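You operate a simulated robot arm through the tools that you are given. There is no shell and no other tool. Be economical: measure what you need, move in short steps, check, and stop when the job is done.

Carry out the task below with a simulated robot arm. There is one attempt and no reset: what you move stays moved.

JOB
Switch the dipping pot on, dip the tapers 3 times, hang them to dry and switch off.
Fine: full strokes of the dip lever; frame from the carrier fork to the drying fork; lid stays on its rest; fingers out of the hot pot.
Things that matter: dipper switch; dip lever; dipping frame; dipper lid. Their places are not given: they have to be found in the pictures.

Only the result counts: the job must be done as asked and must still hold three seconds after the hand-in. Knocking over, shifting, dropping, spilling or breaking anything else fails it. Lids that push on must go on centred and level and be pressed home; caps that screw on are set level and turned clockwise until they are tight.

ROBOT AND FRAMES
A 6-joint arm with a two-finger parallel gripper, fixed in place. Base frame: the origin is at the foot of the arm, x ahead of it, y to its left, z up; the work surface is at about z = 830. Units: mm, degrees, N and s.
With the tool pointing down near the work surface it reaches from about 340 to 760 mm from the base axis. Its first joint turns from -66.0 to 66.0 degrees. Payload 2.45 kg.
The tool frame sits at the grasp point between the pads (the TCP): z along the fingers, y along the line on which they close. The tips reach 24 mm beyond it. The gripper opens to 68 mm. The fingers are 17 mm wide and 10 mm thick; the gripper's body (40 by 70 mm) begins 41 mm behind the TCP.
Orientation is told as [roll, pitch, yaw] about the base's x, y, z axes, in that order, counted from this pose: with the fingers straight down and closing along the base's y, the tool's x points along the base's -x, its y along +y and its z along -z.

CONTROLS
- The arm moves only by the tool arm_command. Its argument "steps" is a list of rows, each a list of 7 numbers: the shift along the tool's x, y, z in mm, then the turn, a rotation vector about the tool's x, y, z in degrees, then the closure, from 0 (fully open) to 1 (shut). In form: [[tx, ty, tz, rx, ry, rz, claw], ...]. A call has 1 to 12 rows; each row shifts and turns the commanded pose from where the row before left it, along the tool's axes as they then stand. A row lasts 0.2 s, in which the tool goes at most 50 mm and 8.6 degrees; a call with a longer step from one row to the next is refused whole, and so is a gripper value outside its range. Where a pose cannot be reached the arm comes as near as it can. A force on the tool above 60 N (or 10 N above the force at the start of the call, whichever is more), or a blocked arm, ends the call early, and 0.2 s more pass. Each finger travels about 108 mm/s and halts on what it meets, pressing with about 40 N; the grip force reading is that of the motor and also rises with nothing between the fingers. The clock runs only during rows and for 0.2 s after the last one: add rows that do not move to give the fingers time. The reply holds the time, the measured pose of the TCP, the force on the tool along the base axes, the opening and the grip force, in the units named above and with some noise.
- Cameras (640 x 400 px; columns grow to the right, rows downward): "scene" is fixed at [159.1, 401.1, 1478.1]; the picture's right is [-0.84, -0.54, 0.00], its down [-0.23, 0.36, -0.91] and it looks along [0.49, -0.76, -0.42] (base axes); focal length 344 px, centre (320, 200). "wrist" rides on the gripper at [-32, 0, -39] in the tool frame; the picture's right is [0.00, -1.00, 0.00], its down [0.97, 0.00, -0.24] and it looks along [0.24, 0.00, 0.97] (tool axes); focal length 218 px, centre (320, 200).
- capture(camera): a new picture of that camera. It takes no simulated time.
- locate(camera, pixels): for up to 12 pixels [column, row] of the newest picture of that camera ("zoom" is the newest enlarged one), the place [x, y, z] in the base frame of the surface seen there, good to about 2 mm. It takes no simulated time.
- enlarge(camera, box): a new picture of the part [left, top, right, bottom] of that camera's present view, enlarged. It takes no simulated time.
- hand_in(): hands the job in; it is judged then, once.

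Work in short steps. Measure before you move; look again where a grasp or a placing could have gone wrong, and mend it. You have 80 turns and 46 pictures in all, those below and enlarged ones among them. Open the gripper and draw the arm clear of the work before you hand the job in, unless the task says otherwise; then end with one line.

The tools are called after "Call:" as a command line: name --pt "numbers of a row" for each row, then --argument value for the rest, lists and objects as JSON in quotes. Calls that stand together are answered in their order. arm_command: Moves the arm, as the interface text tells. Its arguments: {"type":"object","properties":{"steps":{"type":"array"}},"required":["steps"]} The other tools are called the same way: capture (camera) takes a picture; locate (camera, pixels) gives the place of the surface under pixels of a picture; enlarge (camera, box) takes an enlarged picture of a part of a camera's view; hand_in () hands the job in.

At the start:

```text
t: 0.0
tool_pos: [442.5, -232.7, 1371.3]
orientation: [-0.1, -0.1, -0.1]
force: [0.4, -0.4, -0.4]
grip_width: 67.9
grip_force: 0.1
```

scene: 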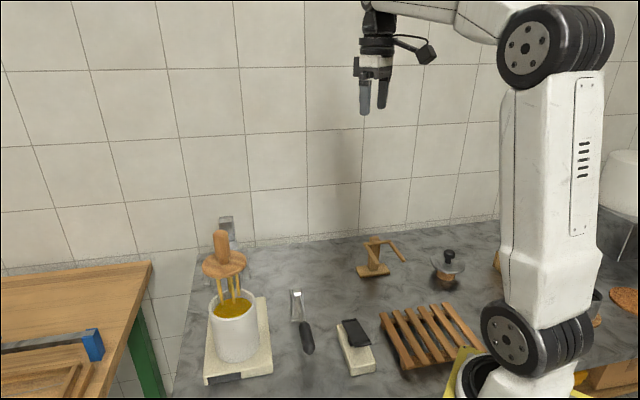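
wrist: 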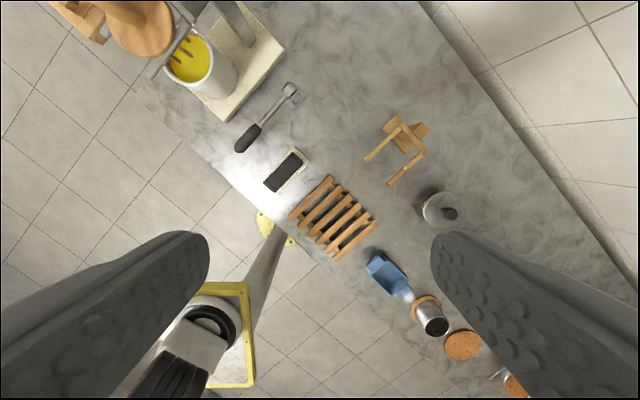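

The scene picture shows the pot with the frame at about (230,300), a black rocker at (355,335), a lever at (300,320), the drying fork at (378,258) and the lid at (447,265). I enlarge these areas.

Call:
enlarge --camera "scene" --box '[180, 200, 340, 390]'

Call:
enlarge --camera "scene" --box '[280, 220, 500, 390]'

Call:
enlarge --camera "wrist" --box '[40, 0, 320, 200]'

```text
2.11 times, centred on (260, 295) of scene
```

zoom: 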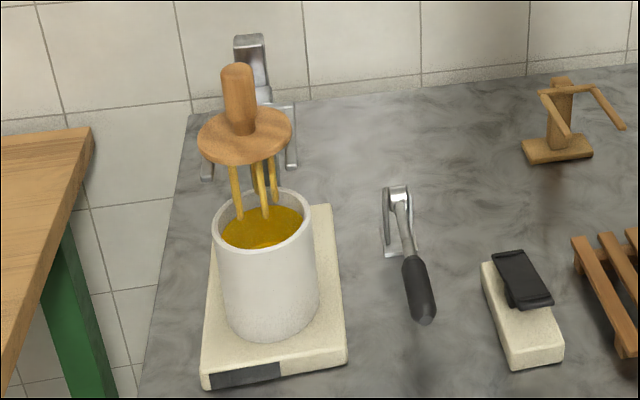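

```text
2.35 times, centred on (390, 305) of scene
```

zoom: 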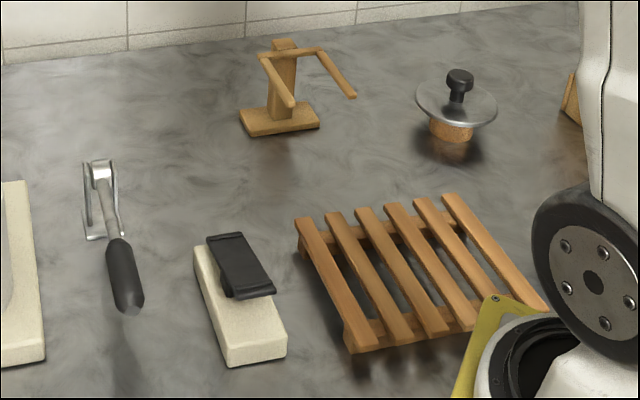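

```text
2.00 times, centred on (180, 100) of wrist
```

zoom: 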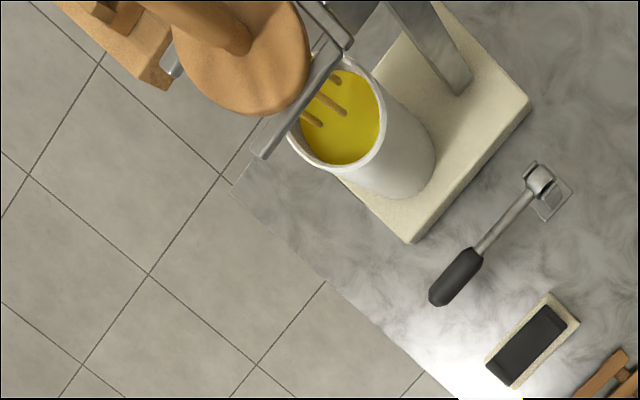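

I locate the key points on the newest scene picture.

Call:
enlarge --camera "scene" --box '[180, 200, 340, 390]'

Call:
locate --camera "scene" --pixels '[[297, 294], [300, 310], [304, 328], [307, 340], [309, 352], [346, 324], [354, 332], [364, 343], [346, 345], [360, 372], [374, 364], [300, 322]]'

Call:
locate --camera "scene" --pixels '[[371, 241], [390, 242], [376, 261], [404, 261], [372, 238], [359, 275], [388, 272], [373, 277], [447, 253], [447, 265], [430, 262], [464, 264]]'

```text
2.11 times, centred on (260, 295) of scene
```

zoom: 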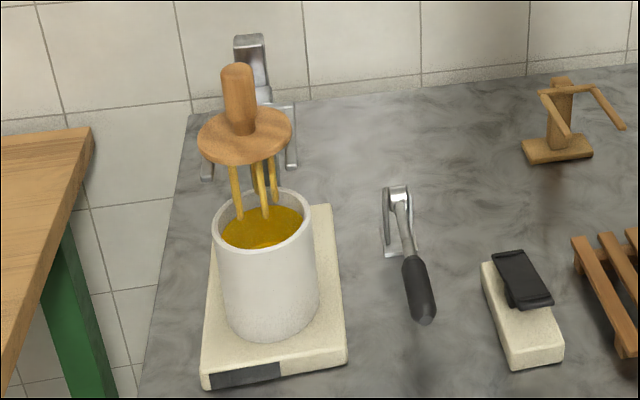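

```text
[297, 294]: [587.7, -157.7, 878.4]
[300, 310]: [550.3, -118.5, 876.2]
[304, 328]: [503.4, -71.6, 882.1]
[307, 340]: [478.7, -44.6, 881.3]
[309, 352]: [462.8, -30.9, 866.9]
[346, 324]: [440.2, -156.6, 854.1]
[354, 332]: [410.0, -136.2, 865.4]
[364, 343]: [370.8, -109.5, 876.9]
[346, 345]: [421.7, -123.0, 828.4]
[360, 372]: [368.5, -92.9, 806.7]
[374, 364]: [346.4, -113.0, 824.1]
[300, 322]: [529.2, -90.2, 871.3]
```

```text
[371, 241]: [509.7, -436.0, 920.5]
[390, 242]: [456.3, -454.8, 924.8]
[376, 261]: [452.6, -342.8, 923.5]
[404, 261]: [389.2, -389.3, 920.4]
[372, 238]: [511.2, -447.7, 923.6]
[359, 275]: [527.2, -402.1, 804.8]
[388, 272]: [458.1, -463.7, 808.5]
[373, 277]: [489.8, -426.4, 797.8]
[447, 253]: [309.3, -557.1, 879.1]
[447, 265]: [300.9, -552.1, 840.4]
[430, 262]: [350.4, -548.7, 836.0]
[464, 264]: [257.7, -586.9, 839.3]
```

Now the frame, pot, carrier fork and the dipper's dark strip at zoom (245,375).

Call:
locate --camera "zoom" --pixels '[[237, 66], [238, 100], [222, 100], [256, 100], [240, 122], [200, 137], [291, 130], [245, 160], [208, 175], [292, 160], [262, 100], [250, 40]]'

Call:
locate --camera "zoom" --pixels '[[213, 240], [312, 225], [262, 192], [265, 248], [262, 230], [245, 375], [215, 380], [345, 360], [202, 370], [325, 207], [395, 250], [420, 318]]'

Call:
locate --camera "zoom" --pixels '[[515, 252], [497, 255], [552, 295], [515, 307], [525, 275], [482, 265], [565, 355], [510, 367], [390, 190], [408, 190], [385, 220], [414, 230]]'

```text
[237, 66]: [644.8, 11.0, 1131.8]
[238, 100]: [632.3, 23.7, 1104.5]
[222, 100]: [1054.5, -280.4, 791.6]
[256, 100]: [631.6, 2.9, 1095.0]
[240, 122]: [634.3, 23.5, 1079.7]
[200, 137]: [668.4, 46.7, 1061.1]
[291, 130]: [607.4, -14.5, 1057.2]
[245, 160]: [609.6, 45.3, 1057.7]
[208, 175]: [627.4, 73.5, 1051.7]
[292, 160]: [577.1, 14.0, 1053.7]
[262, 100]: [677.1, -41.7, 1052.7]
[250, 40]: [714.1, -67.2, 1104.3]
```

```text
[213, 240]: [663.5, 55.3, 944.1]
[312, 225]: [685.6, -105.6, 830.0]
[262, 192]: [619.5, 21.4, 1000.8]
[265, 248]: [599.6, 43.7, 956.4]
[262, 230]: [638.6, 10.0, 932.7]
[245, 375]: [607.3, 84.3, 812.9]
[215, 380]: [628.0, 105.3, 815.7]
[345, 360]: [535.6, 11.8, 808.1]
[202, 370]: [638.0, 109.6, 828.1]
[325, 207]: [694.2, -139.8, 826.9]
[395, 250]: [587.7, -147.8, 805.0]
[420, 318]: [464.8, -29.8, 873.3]
```

```text
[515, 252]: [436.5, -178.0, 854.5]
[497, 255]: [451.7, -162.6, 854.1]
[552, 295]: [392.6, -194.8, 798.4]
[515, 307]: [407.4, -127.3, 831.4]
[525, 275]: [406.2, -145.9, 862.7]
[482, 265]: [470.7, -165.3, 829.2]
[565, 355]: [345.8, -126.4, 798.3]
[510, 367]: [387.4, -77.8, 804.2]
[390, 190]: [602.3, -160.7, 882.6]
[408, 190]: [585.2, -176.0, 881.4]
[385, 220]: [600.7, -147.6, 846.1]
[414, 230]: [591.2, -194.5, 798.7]
```

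Table is at z≈803. The rocker's near end (about 371,-110,877) stands raised. I close the fingers and go above the rocker for a look.

Call:
arm_command --pt "6 12 38 0 0 0 1" --pt "6 12 38 0 0 0 1" --pt "6 12 38 0 0 0 1" --pt "6 12 38 0 0 0 1" --pt "6 12 38 0 0 0 1" --pt "6 12 38 0 0 0 1" --pt "6 12 38 0 0 0 1" --pt "6 12 38 0 0 0 1" --pt "6 12 38 0 0 0 1" --pt "0 0 30 0 0 0 1" --pt "0 0 0 0 0 0 1"

Call:
capture --camera "wrist"

```text
t: 2.4
tool_pos: [388.4, -123.3, 999.7]
orientation: [-0.1, -0.2, 0.0]
force: [0.7, -0.3, 0.9]
grip_width: 0.0
grip_force: 23.7
```

```text
39 pictures are left
```

wrist: 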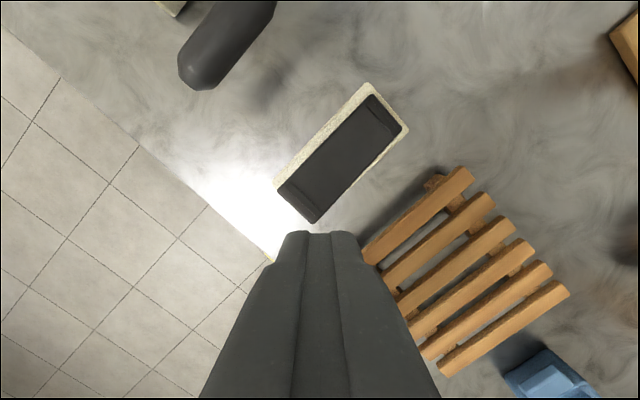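

I measure the rocker ends seen at (300,200) and (378,115) and the base edges.

Call:
locate --camera "wrist" --pixels '[[288, 186], [315, 218], [303, 200], [368, 98], [396, 126], [378, 115], [340, 155], [277, 184], [372, 86], [405, 128], [310, 190]]'

```text
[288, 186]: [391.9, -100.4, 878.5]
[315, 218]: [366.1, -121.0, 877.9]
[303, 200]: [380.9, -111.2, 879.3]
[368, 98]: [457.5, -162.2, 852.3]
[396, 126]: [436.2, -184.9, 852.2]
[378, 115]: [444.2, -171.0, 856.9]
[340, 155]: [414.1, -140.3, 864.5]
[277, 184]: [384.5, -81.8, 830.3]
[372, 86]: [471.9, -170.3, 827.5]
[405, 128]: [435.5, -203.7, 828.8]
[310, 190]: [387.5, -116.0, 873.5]
```

I line up over (387,-117) and press down on the raised end.

Call:
arm_command --pt "1 6 40 0 0 0 1" --pt "0 0 40 0 0 0 1" --pt "0 0 18 0 0 0 1" --pt "0 0 6 0 0 0 1" --pt "0 0 6 0 0 0 1" --pt "0 0 6 0 0 0 1" --pt "0 0 5 0 0 0 1" --pt "0 0 0 0 0 0 1"

Call:
enlarge --camera "scene" --box '[180, 200, 400, 390]'

```text
t: 4.0
tool_pos: [389.5, -120.8, 884.0]
orientation: [-0.1, -0.3, 0.0]
force: [-6.7, 4.9, 28.9]
grip_width: 0.0
grip_force: 23.4
stopped in row 7: the force on the tool passed its limit (the readings are from after the stop); the commanded pose is now the measured one
```

```text
2.11 times, centred on (290, 295) of scene
```

zoom: 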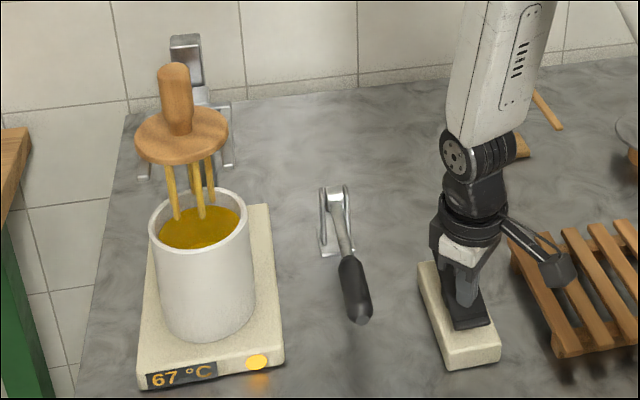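

The display reads 67 °C with the lamp lit. I lift off and check that it stays on.

Call:
arm_command --pt "0 0 -20 0 0 0 1" --pt "0 0 -45 0 0 0 1" --pt "-20 20 -30 0 0 0 1" --pt "-30 30 0 0 0 0 1" --pt "-30 28 0 0 0 0 1" --pt "0 0 0 0 0 0 1"

Call:
capture --camera "wrist"

Call:
enlarge --camera "scene" --box '[180, 200, 400, 390]'

```text
t: 5.4
tool_pos: [470.8, -42.3, 977.1]
orientation: [-0.2, -0.2, 0.0]
force: [0.3, 0.0, 0.3]
grip_width: 0.1
grip_force: 23.6
```

```text
37 pictures are left
```

wrist: 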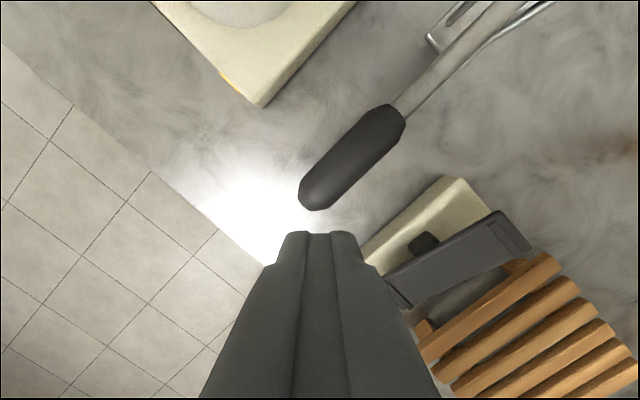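

```text
2.11 times, centred on (290, 295) of scene
```

zoom: 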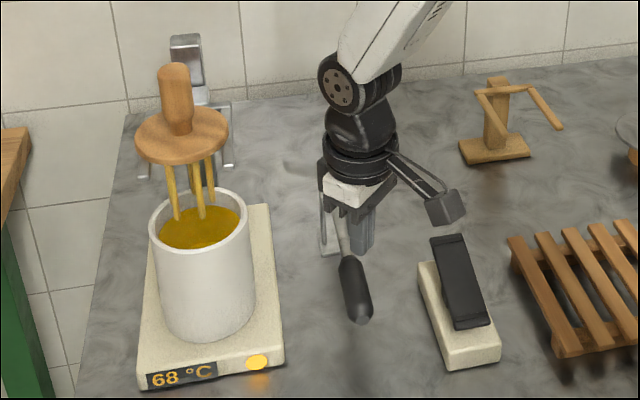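

It stays on (68 °C). Next I measure the lever handle, seen at (315,190)–(395,115).

Call:
locate --camera "wrist" --pixels '[[315, 193], [330, 175], [350, 155], [375, 130], [395, 112], [430, 75], [470, 40], [430, 45]]'

Call:
locate --camera "zoom" --pixels '[[362, 321], [357, 290], [345, 258], [434, 238], [450, 236], [470, 325], [460, 280]]'

```text
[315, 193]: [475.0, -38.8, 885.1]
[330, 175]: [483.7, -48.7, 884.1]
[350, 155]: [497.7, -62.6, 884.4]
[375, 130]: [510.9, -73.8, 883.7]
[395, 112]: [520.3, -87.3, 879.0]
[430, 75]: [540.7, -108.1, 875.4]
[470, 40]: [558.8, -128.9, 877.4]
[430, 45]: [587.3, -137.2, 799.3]
```

```text
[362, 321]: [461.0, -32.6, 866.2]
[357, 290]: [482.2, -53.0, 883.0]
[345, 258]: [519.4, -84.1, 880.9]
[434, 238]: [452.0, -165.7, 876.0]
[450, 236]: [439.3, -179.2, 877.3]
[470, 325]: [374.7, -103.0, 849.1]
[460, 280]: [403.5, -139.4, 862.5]
```

I move over the handle at (483,-48) and press gently to find out which way the lever works.

Call:
arm_command --pt "-11 -6 30 0 0 0 1" --pt "0 0 33 0 0 0 1" --pt "0 0 8 0 0 0 1" --pt "0 0 8 0 0 0 1" --pt "0 0 8 0 0 0 1" --pt "0 0 0 0 0 0 1"

Call:
enlarge --camera "scene" --box '[180, 200, 400, 390]'

```text
t: 6.3
tool_pos: [480.5, -50.8, 907.3]
orientation: [-0.2, -0.3, 0.0]
force: [-13.6, 0.5, 31.4]
grip_width: 0.0
grip_force: 23.6
stopped in row 4: the force on the tool passed its limit (the readings are from after the stop); the commanded pose is now the measured one
```

```text
2.11 times, centred on (290, 295) of scene
```

zoom: 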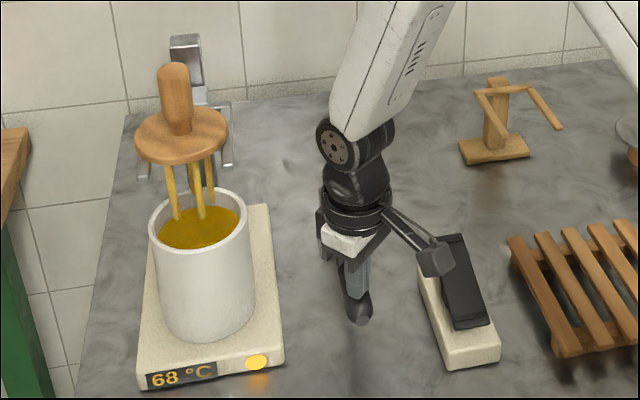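

The lever is solid downward (60 N, carrier unmoved), so it rests on its lower stop and must be lifted. I raise, open, and turn the tool so that the fingers straddle the handle.

Call:
arm_command --pt "0 0 -40 0 0 0 1" --pt "0 0 -30 0 0 8 0.5" --pt "0 0 0 0 0 8 0" --pt "0 0 0 0 0 8 0" --pt "0 0 0 0 0 8 0" --pt "0 0 0 0 0 8 0" --pt "0 0 0 0 0 6 0" --pt "0 0 0 0 0 0 0"

Call:
capture --camera "wrist"

```text
t: 8.1
tool_pos: [480.7, -47.7, 976.2]
orientation: [0.1, -0.4, -46.1]
force: [0.0, -0.1, 0.5]
grip_width: 67.7
grip_force: 0.0
```

```text
34 pictures are left
```

wrist: 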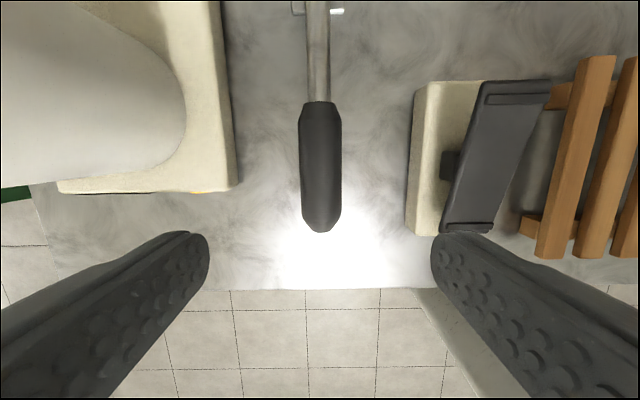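

Fingers straddle the handle, which lies along column 320. I descend to z≈873 and close.

Call:
arm_command --pt "0 0 40 0 0 0 0.2" --pt "0 0 40 0 0 0 0.2" --pt "0 0 22 0 0 0 0.2" --pt "0 0 0 0 0 0 0.8" --pt "0 0 0 0 0 0 0.8" --pt "0 0 0 0 0 0 0.8"

```text
t: 9.5
tool_pos: [479.6, -49.3, 872.1]
orientation: [0.0, -0.2, -45.9]
force: [-6.3, -13.6, -1.1]
grip_width: 27.4
grip_force: 42.3
```

Handle gripped at 27 mm. I lift along the arc about the pivot by 20° and check.

Call:
arm_command --pt "-0.6 0 -13.3 0 0 0 0.8" --pt "-1.7 0 -13.3 0 0 0 0.8" --pt "-2.9 0 -13 0 0 0 0.8" --pt "-4 0 -12.7 0 0 0 0.8"

Call:
enlarge --camera "scene" --box '[180, 200, 400, 390]'

```text
t: 10.5
tool_pos: [486.5, -53.8, 923.7]
orientation: [0.1, -0.3, -46.1]
force: [-4.2, 16.6, -3.3]
grip_width: 27.7
grip_force: 42.4
```

```text
2.11 times, centred on (290, 295) of scene
```

zoom: 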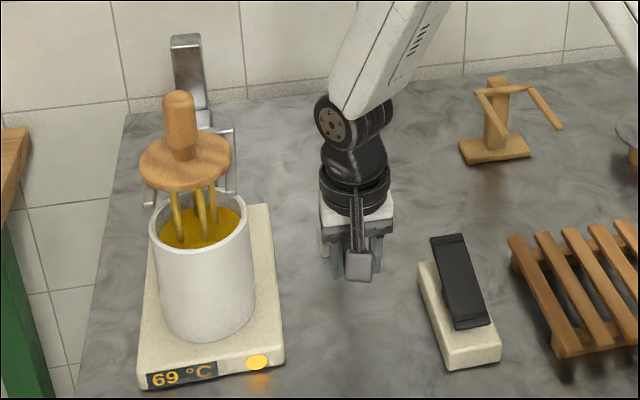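

The carrier comes down as the lever goes up. The temperature is still climbing (69 °C), so I hold still a little to see whether it settles.

Call:
arm_command --pt "0 0 0 0 0 0 0.8" --pt "0 0 0 0 0 0 0.8" --pt "0 0 0 0 0 0 0.8" --pt "0 0 0 0 0 0 0.8" --pt "0 0 0 0 0 0 0.8" --pt "0 0 0 0 0 0 0.8" --pt "0 0 0 0 0 0 0.8" --pt "0 0 0 0 0 0 0.8" --pt "0 0 0 0 0 0 0.8" --pt "0 0 0 0 0 0 0.8" --pt "0 0 0 0 0 0 0.8" --pt "0 0 0 0 0 0 0.8"

Call:
arm_command --pt "0 0 0 0 0 0 0.8" --pt "0 0 0 0 0 0 0.8" --pt "0 0 0 0 0 0 0.8" --pt "0 0 0 0 0 0 0.8" --pt "0 0 0 0 0 0 0.8" --pt "0 0 0 0 0 0 0.8" --pt "0 0 0 0 0 0 0.8" --pt "0 0 0 0 0 0 0.8" --pt "0 0 0 0 0 0 0.8" --pt "0 0 0 0 0 0 0.8" --pt "0 0 0 0 0 0 0.8" --pt "0 0 0 0 0 0 0.8"

Call:
enlarge --camera "scene" --box '[180, 200, 400, 390]'

```text
t: 13.1
tool_pos: [485.9, -56.5, 925.2]
orientation: [0.1, -0.5, -45.9]
force: [-8.4, 30.8, 7.9]
grip_width: 27.7
grip_force: 42.2
```

```text
t: 15.7
tool_pos: [485.7, -55.5, 926.0]
orientation: [0.1, -0.4, -45.9]
force: [-4.5, 28.6, 8.0]
grip_width: 27.6
grip_force: 42.0
```

```text
2.11 times, centred on (290, 295) of scene
```

zoom: 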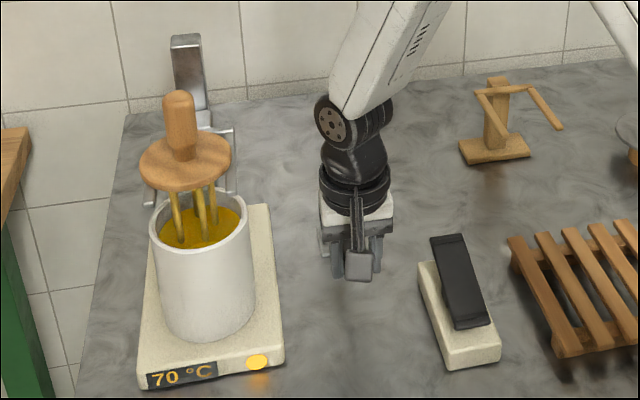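

It nears 70 °C and levels off. I carry on lifting along the arc in small steps until the stop is felt.

Call:
arm_command --pt "-2 0 -12.4 0 0 0 0.8" --pt "-5.5 0 -11.8 0 0 0 0.8" --pt "-7 0 -11.3 0 0 0 0.8" --pt "-8 0 -10.5 0 0 0 0.8"

Call:
enlarge --camera "scene" --box '[180, 200, 400, 390]'

```text
t: 16.7
tool_pos: [502.2, -70.5, 970.9]
orientation: [0.1, -0.3, -46.0]
force: [11.5, 29.0, -2.2]
grip_width: 27.9
grip_force: 42.5
```

```text
2.11 times, centred on (290, 295) of scene
```

zoom: 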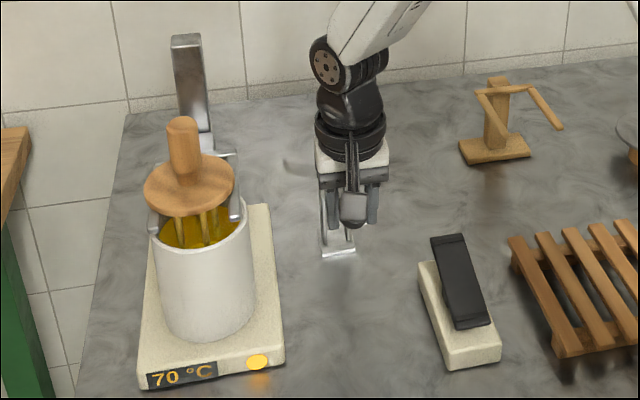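

The frame sinks well (disc near the rim). I relieve the sideways force with a 2 mm shift and lift on, tilting the tool slightly with the lever.

Call:
arm_command --pt "-9 2 -9.9 0 5 0 0.8" --pt "-9.1 0 -9.8 0 5 0 0.8" --pt "-8.9 0 -9.8 0 5 0 0.8" --pt "-9.0 0 -9.9 0 5 0 0.8"

Call:
enlarge --camera "scene" --box '[180, 200, 400, 390]'

```text
t: 17.7
tool_pos: [531.9, -101.2, 1005.9]
orientation: [0.2, 19.6, -45.9]
force: [5.4, 9.9, -5.0]
grip_width: 28.4
grip_force: 8.8
```

```text
2.11 times, centred on (290, 295) of scene
```

zoom: 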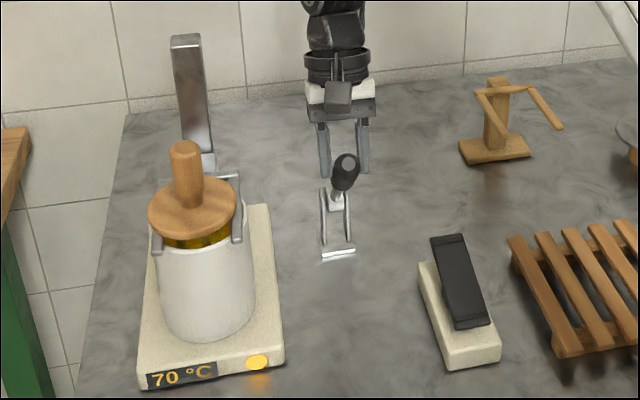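

The handle appears to have slipped toward the fingertips (grip force fell to 8.8 N). I look with the wrist camera and measure the handle.

Call:
capture --camera "wrist"

Call:
locate --camera "zoom" --pixels '[[346, 158], [341, 185], [337, 205], [337, 198], [323, 240], [349, 230]]'

```text
29 pictures are left
```

wrist: 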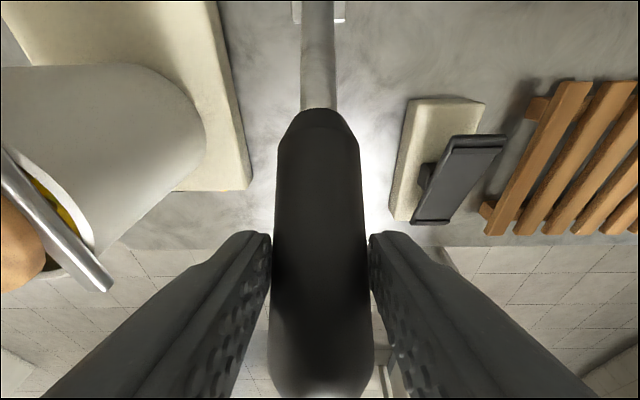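

```text
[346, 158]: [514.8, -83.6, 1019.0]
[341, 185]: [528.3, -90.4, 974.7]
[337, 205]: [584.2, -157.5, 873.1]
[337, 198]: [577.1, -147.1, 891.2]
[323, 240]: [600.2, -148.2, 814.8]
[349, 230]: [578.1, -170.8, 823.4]
```

The handle is still between the pads; lever is about 57° up. I re-squeeze, then continue in small steps to feel for the end stop.

Call:
arm_command --pt "0 0 0 0 0 0 1" --pt "0 0 0 0 0 0 1" --pt "-4.5 0 -5 0 2.5 0 1" --pt "-4.5 0 -5 0 2.5 0 1" --pt "0 0 0 0 0 0 1"

Call:
enlarge --camera "scene" --box '[180, 200, 400, 390]'

```text
t: 18.9
tool_pos: [540.5, -112.9, 1014.3]
orientation: [0.3, 24.3, -45.9]
force: [0.5, 0.2, -0.4]
grip_width: 0.2
grip_force: 23.7
```

```text
2.11 times, centred on (290, 295) of scene
```

zoom: 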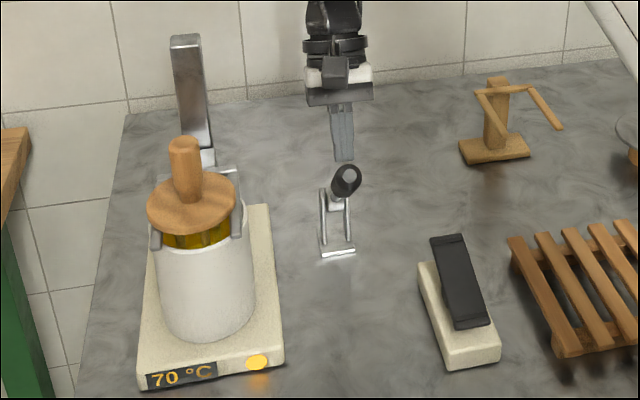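

The handle slipped out, and the lever now hangs somewhere around 45°. I locate it and see where it stands.

Call:
locate --camera "zoom" --pixels '[[348, 170], [343, 188], [338, 200], [335, 208], [353, 180]]'

Call:
capture --camera "wrist"

```text
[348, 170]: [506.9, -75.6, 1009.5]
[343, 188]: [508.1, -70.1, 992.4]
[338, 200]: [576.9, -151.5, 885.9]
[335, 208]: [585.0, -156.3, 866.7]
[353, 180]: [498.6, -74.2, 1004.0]
```

```text
27 pictures are left
```

wrist: 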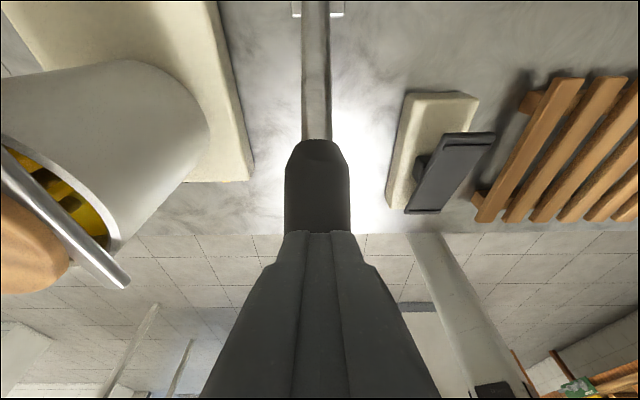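

The handle end is at (505,-75,1008), so the lever is at ~50° and held by friction. I back off, open, tilt the tool to match the lever (~50°) and see whether the lever still moves.

Call:
arm_command --pt "0 0 -12 0 0 0 0.2" --pt "0 0 0 0 6.4 0 0.2" --pt "0 0 0 0 6.4 0 0.2" --pt "0 0 0 0 6.4 0 0.2" --pt "0 0 0 0 6.4 0 0.2" --pt "0 0 0 0 0 0 0.2"

Call:
enlarge --camera "scene" --box '[220, 200, 400, 350]'

```text
t: 20.3
tool_pos: [543.7, -111.4, 1023.8]
orientation: [0.3, 50.4, -45.9]
force: [0.5, 0.1, 0.2]
grip_width: 54.3
grip_force: 0.0
```

```text
2.67 times, centred on (310, 275) of scene
```

zoom: 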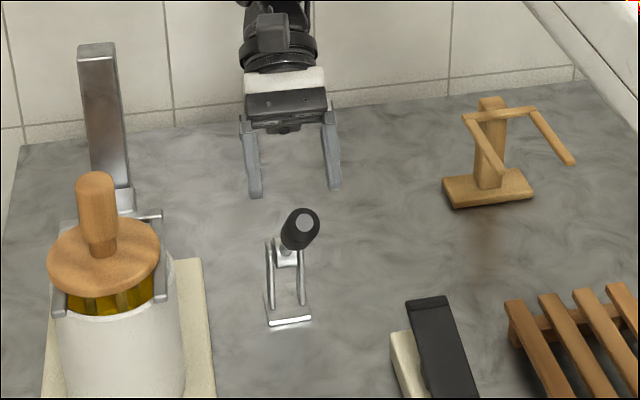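

Call:
locate --camera "zoom" --pixels '[[306, 222], [295, 235], [283, 247], [288, 258], [297, 212], [66, 265], [160, 220]]'

```text
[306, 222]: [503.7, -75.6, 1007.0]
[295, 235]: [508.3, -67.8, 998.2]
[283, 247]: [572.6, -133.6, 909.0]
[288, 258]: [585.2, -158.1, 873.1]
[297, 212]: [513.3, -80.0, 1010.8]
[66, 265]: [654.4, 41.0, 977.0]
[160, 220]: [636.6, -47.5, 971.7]
```

The lever stays put at ~50°. I move in perpendicular to it (x -8, z +50) and grip at r≈150 mm.

Call:
arm_command --pt "-8 0 5 0 0 0 0.2" --pt "0 0 25 0 0 0 0.2" --pt "0 0 20 0 0 0 0.2" --pt "0 0 0 0 0 0 0.9" --pt "0 0 0 0 0 0 0.9" --pt "0 0 0 0 0 0 0.9"

```text
t: 21.7
tool_pos: [519.5, -89.5, 986.1]
orientation: [-0.1, 50.4, -45.9]
force: [-18.2, -16.7, 2.1]
grip_width: 27.6
grip_force: 42.1
```

Good grip. I relieve the side force and raise in 2° steps until the stop resists.

Call:
arm_command --pt "0 -1.5 0 0 0 0 0.9" --pt "-0.1 0 -5.3 0 2 0 0.9" --pt "-0.1 0 -5.3 0 2 0 0.9" --pt "0 0 0 0 0 0 0.9"

```text
t: 22.7
tool_pos: [525.1, -93.6, 993.3]
orientation: [0.2, 54.3, -45.7]
force: [-23.6, 1.6, 5.7]
grip_width: 27.2
grip_force: 42.1
```

Little resistance yet; I continue.

Call:
arm_command --pt "-0.1 0 -5.3 0 2 0 0.9" --pt "-0.1 0 -5.3 0 2 0 0.9" --pt "0 0 0 0 0 0 0.9"

Call:
enlarge --camera "scene" --box '[180, 200, 400, 390]'

```text
t: 23.5
tool_pos: [530.7, -101.0, 995.7]
orientation: [0.1, 58.3, -45.8]
force: [-10.9, 16.5, -22.7]
grip_width: 27.5
grip_force: 42.6
```

```text
2.11 times, centred on (290, 295) of scene
```

zoom: 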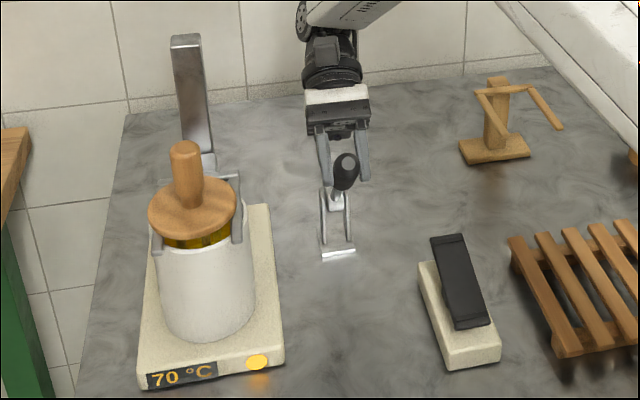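

Force has risen to ~28 N, so the stop is near; one more small nudge.

Call:
arm_command --pt "0 0 -4 0 1.5 0 0.9" --pt "0 0 -3 0 1 0 0.9" --pt "0 0 0 0 0 0 0.9"

Call:
enlarge --camera "scene" --box '[180, 200, 400, 390]'

```text
t: 24.3
tool_pos: [534.4, -104.6, 1002.8]
orientation: [0.2, 61.0, -45.8]
force: [-8.8, 25.7, -17.0]
grip_width: 27.3
grip_force: 42.1
```

```text
2.11 times, centred on (290, 295) of scene
```

zoom: 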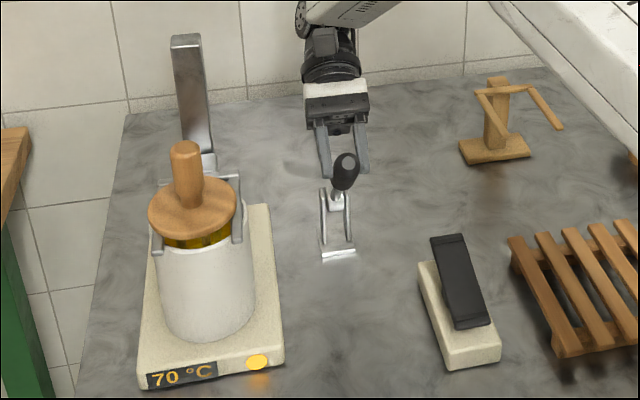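

The lever did not move further; the pads slid, so this (~56°) is the full stroke. Now I bring it all the way down along the arc.

Call:
arm_command --pt "-0.6 0 13.3 0 -5.08 0 0.9" --pt "-0.6 0 13.3 0 -5.08 0 0.9" --pt "-0.6 0 13.3 0 -5.08 0 0.9" --pt "-0.6 0 13.3 0 -5.08 0 0.9" --pt "-0.6 0 13.3 0 -5.08 0 0.9" --pt "-0.6 0 13.3 0 -5.08 0 0.9" --pt "-0.6 0 13.3 0 -5.08 0 0.9" --pt "-0.6 0 13.3 0 -5.08 0 0.9" --pt "-0.6 0 13.3 0 -5.08 0 0.9" --pt "-0.6 0 13.3 0 -5.08 0 0.9" --pt "-0.6 0 13.3 0 -5.08 0 0.9" --pt "-0.6 0 13.3 0 -5.08 0 0.9"

Call:
enlarge --camera "scene" --box '[180, 200, 400, 390]'

```text
t: 26.9
tool_pos: [479.7, -50.4, 869.3]
orientation: [0.0, -0.1, -46.0]
force: [-6.2, -4.4, 16.4]
grip_width: 27.6
grip_force: 31.9
```

```text
2.11 times, centred on (290, 295) of scene
```

zoom: 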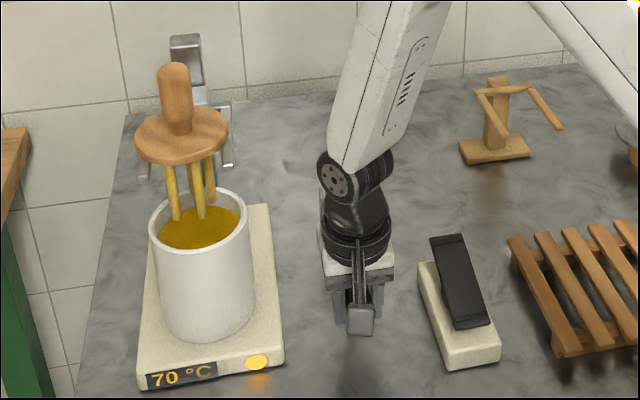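

The frame is fully up again and dip 1 is done. Same arc upward for dip 2, to 58°.

Call:
arm_command --pt "-0.6 0 -13.9 0 5.3 0 0.9" --pt "-0.6 0 -13.9 0 5.3 0 0.9" --pt "-0.6 0 -13.9 0 5.3 0 0.9" --pt "-0.6 0 -13.9 0 5.3 0 0.9" --pt "-0.6 0 -13.9 0 5.3 0 0.9" --pt "-0.6 0 -13.9 0 5.3 0 0.9" --pt "-0.6 0 -13.9 0 5.3 0 0.9" --pt "-0.6 0 -13.9 0 5.3 0 0.9" --pt "-0.6 0 -13.9 0 5.3 0 0.9" --pt "-0.6 0 -13.9 0 5.3 0 0.9" --pt "-0.6 0 -13.9 0 5.3 0 0.9" --pt "0 0 0 0 0 0 0.9"

Call:
enlarge --camera "scene" --box '[180, 200, 400, 390]'

```text
t: 29.5
tool_pos: [531.1, -100.4, 995.9]
orientation: [0.0, 57.9, -46.0]
force: [2.5, 24.7, -24.4]
grip_width: 27.8
grip_force: 42.4
```

```text
2.11 times, centred on (290, 295) of scene
```

zoom: 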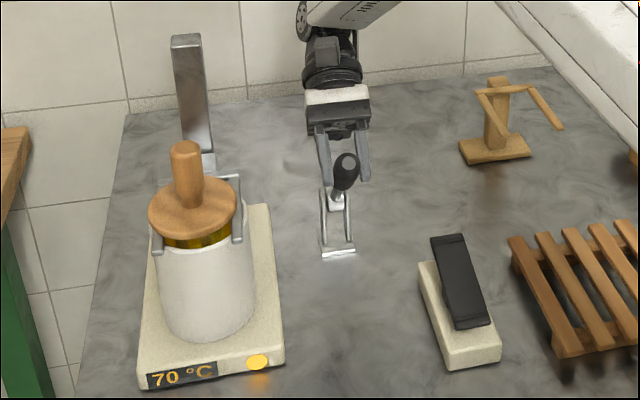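

Same full depth, pressed against the stop. Down again.

Call:
arm_command --pt "0 0 0 0 0 0 0.9" --pt "-0.6 0 13.9 0 -5.3 0 0.9" --pt "-0.6 0 13.9 0 -5.3 0 0.9" --pt "-0.6 0 13.9 0 -5.3 0 0.9" --pt "-0.6 0 13.9 0 -5.3 0 0.9" --pt "-0.6 0 13.9 0 -5.3 0 0.9" --pt "-0.6 0 13.9 0 -5.3 0 0.9" --pt "-0.6 0 13.9 0 -5.3 0 0.9" --pt "-0.6 0 13.9 0 -5.3 0 0.9" --pt "-0.6 0 13.9 0 -5.3 0 0.9" --pt "-0.6 0 13.9 0 -5.3 0 0.9" --pt "-0.6 0 13.9 0 -5.3 0 0.9"

Call:
arm_command --pt "0 0 1.5 0 0 0 0.9" --pt "0 0 0 0 0 0 0.9"

Call:
enlarge --camera "scene" --box '[180, 200, 400, 390]'

```text
t: 32.1
tool_pos: [480.6, -49.1, 869.4]
orientation: [-0.1, 0.0, -45.9]
force: [-0.8, 0.1, 13.4]
grip_width: 28.1
grip_force: 32.2
```

```text
t: 32.7
tool_pos: [480.5, -49.9, 869.1]
orientation: [0.1, -0.2, -45.9]
force: [-11.6, 6.5, 28.3]
grip_width: 27.1
grip_force: 42.6
```

```text
2.11 times, centred on (290, 295) of scene
```

zoom: 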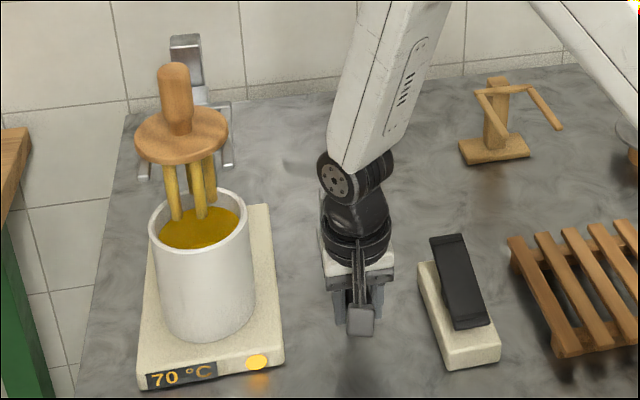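

Tapers are visibly thicker: dip 2 is done. Now dip 3, up.

Call:
arm_command --pt "-0.6 0 -13.9 0 5.3 0 0.9" --pt "-0.6 0 -13.9 0 5.3 0 0.9" --pt "-0.6 0 -13.9 0 5.3 0 0.9" --pt "-0.6 0 -13.9 0 5.3 0 0.9" --pt "-0.6 0 -13.9 0 5.3 0 0.9" --pt "-0.6 0 -13.9 0 5.3 0 0.9" --pt "-0.6 0 -13.9 0 5.3 0 0.9" --pt "-0.6 0 -13.9 0 5.3 0 0.9" --pt "-0.6 0 -13.9 0 5.3 0 0.9" --pt "-0.6 0 -13.9 0 5.3 0 0.9" --pt "-0.6 0 -13.9 0 5.3 0 0.9" --pt "0 0 -1.5 0 0 0 0.9"

Call:
enlarge --camera "scene" --box '[180, 200, 400, 390]'

```text
t: 35.3
tool_pos: [531.6, -100.1, 996.5]
orientation: [0.1, 58.1, -45.9]
force: [-2.3, 20.7, -22.5]
grip_width: 27.9
grip_force: 42.7
```

```text
2.11 times, centred on (290, 295) of scene
```

zoom: 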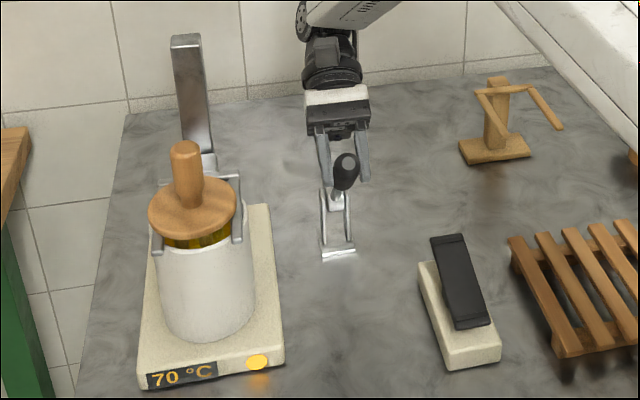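

Full depth again; bring it down and press lightly to the lower stop.

Call:
arm_command --pt "0 0 1.5 0 0 0 0.9" --pt "-0.6 0 13.9 0 -5.3 0 0.9" --pt "-0.6 0 13.9 0 -5.3 0 0.9" --pt "-0.6 0 13.9 0 -5.3 0 0.9" --pt "-0.6 0 13.9 0 -5.3 0 0.9" --pt "-0.6 0 13.9 0 -5.3 0 0.9" --pt "-0.6 0 13.9 0 -5.3 0 0.9" --pt "-0.6 0 13.9 0 -5.3 0 0.9" --pt "-0.6 0 13.9 0 -5.3 0 0.9" --pt "-0.6 0 13.9 0 -5.3 0 0.9" --pt "-0.6 0 13.9 0 -5.3 0 0.9" --pt "-0.6 0 13.9 0 -5.3 0 0.9"

Call:
arm_command --pt "0 0 1.5 0 0 0 0.9" --pt "0 0 0 0 0 0 0.3" --pt "0 0 0 0 0 0 0.2" --pt "0 0 -30 0 0 0 0.2" --pt "0 0 -50 0 0 0 0.2" --pt "0 0 -50 0 0 0 0.2" --pt "0 0 -50 0 0 0 0" --pt "0 0 -50 0 0 0 0" --pt "0 0 -50 0 0 0 0"

Call:
enlarge --camera "scene" --box '[180, 200, 340, 340]'

```text
t: 37.9
tool_pos: [479.9, -49.1, 869.9]
orientation: [0.1, -0.1, -46.0]
force: [-7.3, -8.5, 31.0]
grip_width: 27.7
grip_force: 42.3
```

```text
t: 39.9
tool_pos: [480.0, -49.6, 1148.1]
orientation: [0.0, -0.2, -46.0]
force: [-0.6, -0.1, -1.1]
grip_width: 67.9
grip_force: 0.1
```

```text
2.86 times, centred on (260, 270) of scene
```

zoom: 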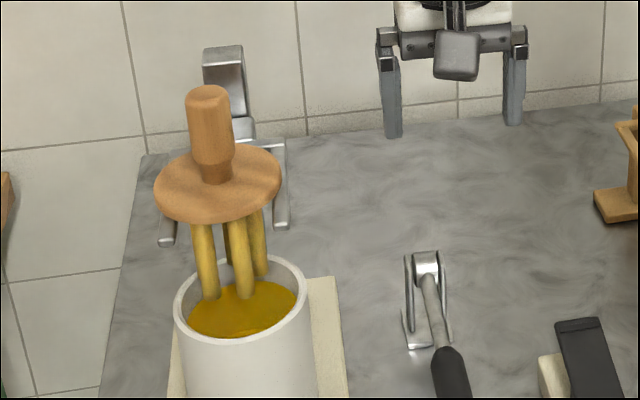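

Three dips done, lever at rest. Now I measure the frame's handle, disc, tapers and carrier fork.

Call:
locate --camera "zoom" --pixels '[[208, 93], [210, 130], [194, 125], [226, 125], [217, 172], [158, 190], [278, 175], [222, 218], [235, 147], [212, 297], [243, 296], [280, 226]]'

Call:
locate --camera "zoom" --pixels '[[166, 244], [284, 200], [282, 150], [265, 143], [161, 222], [175, 290], [307, 285], [250, 260], [240, 310], [245, 130], [220, 60], [165, 200]]'

```text
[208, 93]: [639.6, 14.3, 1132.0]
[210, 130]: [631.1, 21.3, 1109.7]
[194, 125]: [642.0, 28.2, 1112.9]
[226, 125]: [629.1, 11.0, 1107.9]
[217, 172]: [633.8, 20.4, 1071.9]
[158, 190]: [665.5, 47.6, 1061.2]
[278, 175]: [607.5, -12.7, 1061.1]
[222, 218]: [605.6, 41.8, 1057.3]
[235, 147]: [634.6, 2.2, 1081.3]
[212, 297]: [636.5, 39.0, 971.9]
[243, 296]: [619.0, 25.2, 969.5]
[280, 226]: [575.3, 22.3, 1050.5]
```

```text
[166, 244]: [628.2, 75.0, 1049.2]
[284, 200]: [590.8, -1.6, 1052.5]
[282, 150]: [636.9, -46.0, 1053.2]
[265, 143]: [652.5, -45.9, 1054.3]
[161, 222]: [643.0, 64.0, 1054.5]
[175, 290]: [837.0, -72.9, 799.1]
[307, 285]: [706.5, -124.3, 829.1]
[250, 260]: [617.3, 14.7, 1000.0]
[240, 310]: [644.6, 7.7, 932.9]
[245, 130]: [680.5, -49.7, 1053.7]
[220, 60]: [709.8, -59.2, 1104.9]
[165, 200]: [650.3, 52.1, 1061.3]
```

Handle axis is at about (638,13), top z=1132, disc at 1060, tapers' tips ~970. I go above it with the fingers open and look down.

Call:
arm_command --pt "0 0 -45 0 0 0 0" --pt "-16.1 39.3 0 0 0 0 0" --pt "-16.1 39.3 0 0 0 0 0" --pt "-16.1 39.3 0 0 0 0 0" --pt "-16.1 39.3 0 0 0 0 0" --pt "0 0 0 0 0 0 0" --pt "0 0 0 0 0 0 0"

Call:
capture --camera "wrist"

```text
t: 41.5
tool_pos: [637.7, 12.2, 1195.5]
orientation: [0.1, -0.2, -46.0]
force: [0.0, 0.4, -0.6]
grip_width: 68.0
grip_force: 0.1
```

```text
18 pictures are left
```

wrist: 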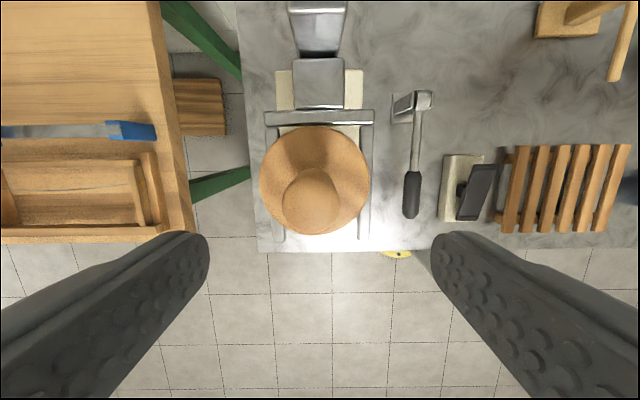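

The handle's top shows at about (311,200); I measure it and the disc's edges.

Call:
locate --camera "wrist" --pixels '[[311, 205], [284, 205], [338, 205], [311, 178], [311, 230], [261, 180], [369, 180], [315, 128], [275, 235], [364, 235], [270, 118], [372, 118]]'

```text
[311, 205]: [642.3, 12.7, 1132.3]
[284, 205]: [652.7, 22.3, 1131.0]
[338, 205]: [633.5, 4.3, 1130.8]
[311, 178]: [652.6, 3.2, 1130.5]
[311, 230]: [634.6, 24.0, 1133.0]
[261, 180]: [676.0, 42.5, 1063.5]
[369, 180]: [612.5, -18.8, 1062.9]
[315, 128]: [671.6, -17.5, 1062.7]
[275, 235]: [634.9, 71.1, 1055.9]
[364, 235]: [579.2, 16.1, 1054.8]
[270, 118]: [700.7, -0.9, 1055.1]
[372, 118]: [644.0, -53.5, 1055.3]
```

Handle centre is (643.3,13.5), 5 mm off. I correct, lower to z≈1106 and grip.

Call:
arm_command --pt "-3 4.9 0 0 0 0 0" --pt "0 0 40 0 0 0 0" --pt "0 0 35 0 0 0 0" --pt "0 0 14 0 0 0 0" --pt "0 0 0 0 0 0 0.9" --pt "0 0 0 0 0 0 0.9" --pt "0 0 0 0 0 0 0.9"

```text
t: 43.1
tool_pos: [643.4, 13.8, 1103.4]
orientation: [0.1, 0.0, -46.1]
force: [0.4, -0.6, -0.5]
grip_width: 28.6
grip_force: 40.5
```

Gripped at 28.6 mm with no side load. Lift straight up 110 mm and check.

Call:
arm_command --pt "0 0 -5 0 0 0 0.9" --pt "0 0 -15 0 0 0 0.9" --pt "0 0 -30 0 0 0 0.9" --pt "0 0 -30 0 0 0 0.9" --pt "0 0 -30 0 0 0 0.9" --pt "0 0 0 0 0 0 0.9"

Call:
capture --camera "scene"

```text
t: 44.5
tool_pos: [644.3, 14.8, 1214.1]
orientation: [0.3, -0.3, -46.1]
force: [0.1, -0.3, -0.9]
grip_width: 28.7
grip_force: 39.9
```

```text
17 pictures are left
```

scene: 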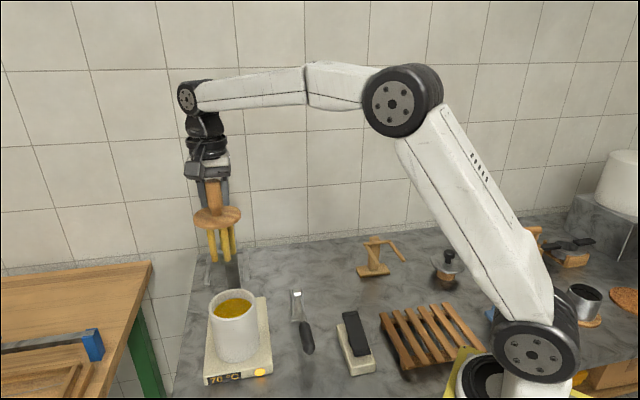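

The frame hangs straight. Now a close look at the drying fork.

Call:
enlarge --camera "scene" --box '[340, 225, 420, 285]'

```text
6.67 times, centred on (380, 255) of scene
```

zoom: 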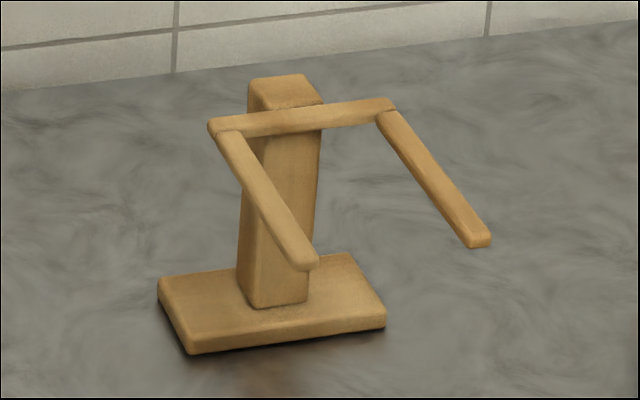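

Call:
locate --camera "zoom" --pixels '[[225, 138], [262, 195], [300, 255], [388, 118], [430, 178], [475, 232], [215, 122], [390, 105], [285, 85], [300, 120], [280, 330], [250, 310]]'

```text
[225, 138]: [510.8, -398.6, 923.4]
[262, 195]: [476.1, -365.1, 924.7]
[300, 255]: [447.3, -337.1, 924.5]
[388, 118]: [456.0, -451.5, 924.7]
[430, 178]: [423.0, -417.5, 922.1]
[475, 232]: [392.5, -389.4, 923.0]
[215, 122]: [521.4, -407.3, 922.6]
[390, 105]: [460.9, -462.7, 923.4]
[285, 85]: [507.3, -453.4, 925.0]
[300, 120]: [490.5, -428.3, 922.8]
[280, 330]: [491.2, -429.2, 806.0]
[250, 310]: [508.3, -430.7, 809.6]
```

Drying fork tines run along (-0.72,0.70), tops at z≈924, mid-line through (483,-425) and (420,-363); parallel to the carrier's. I carry the frame high to above (452,-395).

Call:
arm_command --pt "-6 -16 0 0 0 0 0.9" --pt "-14 -37 0 0 0 0 0.9" --pt "-15 -39 0 0 0 0 0.9" --pt "-15 -39 0 0 0 0 0.9" --pt "-15 -39 0 0 0 0 0.9" --pt "-15 -39 0 0 0 0 0.9" --pt "-15 -39 0 0 0 0 0.9" --pt "-15 -39 0 0 0 0 0.9" --pt "-15 -39 0 0 0 0 0.9" --pt "-15 -39 0 0 0 0 0.9" --pt "-14 -37 0 0 0 0 0.9" --pt "-7 -21 0 0 0 0 0.9"

Call:
arm_command --pt "0 0 30 0 0 0 0.9" --pt "0 0 40 0 0 0 0.9" --pt "0 0 40 0 0 0 0.9" --pt "0 0 0 0 0 0 0.9"

Call:
capture --camera "wrist"

Call:
enlarge --camera "scene" --box '[320, 150, 480, 290]'

```text
t: 47.1
tool_pos: [450.5, -396.5, 1213.4]
orientation: [0.0, -0.1, -46.0]
force: [-0.2, -0.9, -0.4]
grip_width: 28.7
grip_force: 40.0
```

```text
t: 48.1
tool_pos: [449.4, -394.4, 1105.6]
orientation: [0.1, -0.2, -45.9]
force: [0.7, -0.5, -0.4]
grip_width: 28.5
grip_force: 40.3
```

```text
15 pictures are left
```

wrist: 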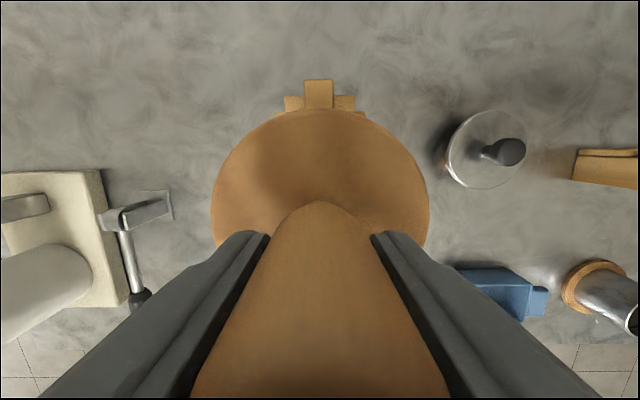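

```text
2.86 times, centred on (400, 220) of scene
```

zoom: 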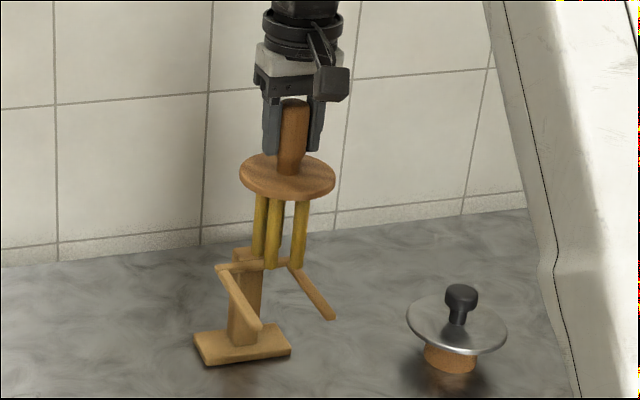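

Aligned (crossbar centred about column 320). Tapers will pass between the tines; I lower to z≈974, then slowly to contact.

Call:
arm_command --pt "0 0 30 0 0 0 0.9" --pt "0 0 30 0 0 0 0.9" --pt "0 0 30 0 0 0 0.9" --pt "0 0 25 0 0 0 0.9" --pt "0 0 10 0 0 0 0.9" --pt "0 0 3 0 0 0 0.9" --pt "0 0 0 0 0 0 0.9"

Call:
enlarge --camera "scene" --box '[320, 190, 440, 290]'

```text
t: 49.7
tool_pos: [453.6, -394.8, 976.8]
orientation: [0.1, -0.3, -46.1]
force: [0.9, -0.8, 0.8]
grip_width: 28.1
grip_force: 40.1
```

```text
4.00 times, centred on (380, 240) of scene
```

zoom: 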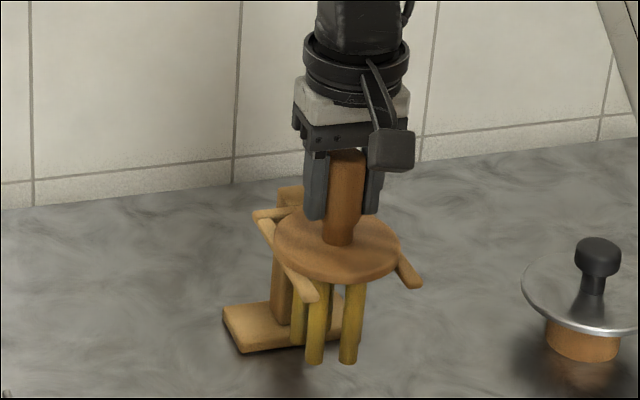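

The disc sits ~4 mm above the tines and is centred. I lower gently until contact.

Call:
arm_command --pt "0 0 2 0 0 0 0.9" --pt "0 0 1 0 0 0 0.9" --pt "0 0 1 0 0 0 0.9" --pt "0 0 0 0 0 0 0.9"

```text
t: 50.7
tool_pos: [454.1, -396.5, 974.9]
orientation: [0.1, -0.8, -45.9]
force: [-2.4, 3.5, 35.0]
grip_width: 28.2
grip_force: 39.8
```

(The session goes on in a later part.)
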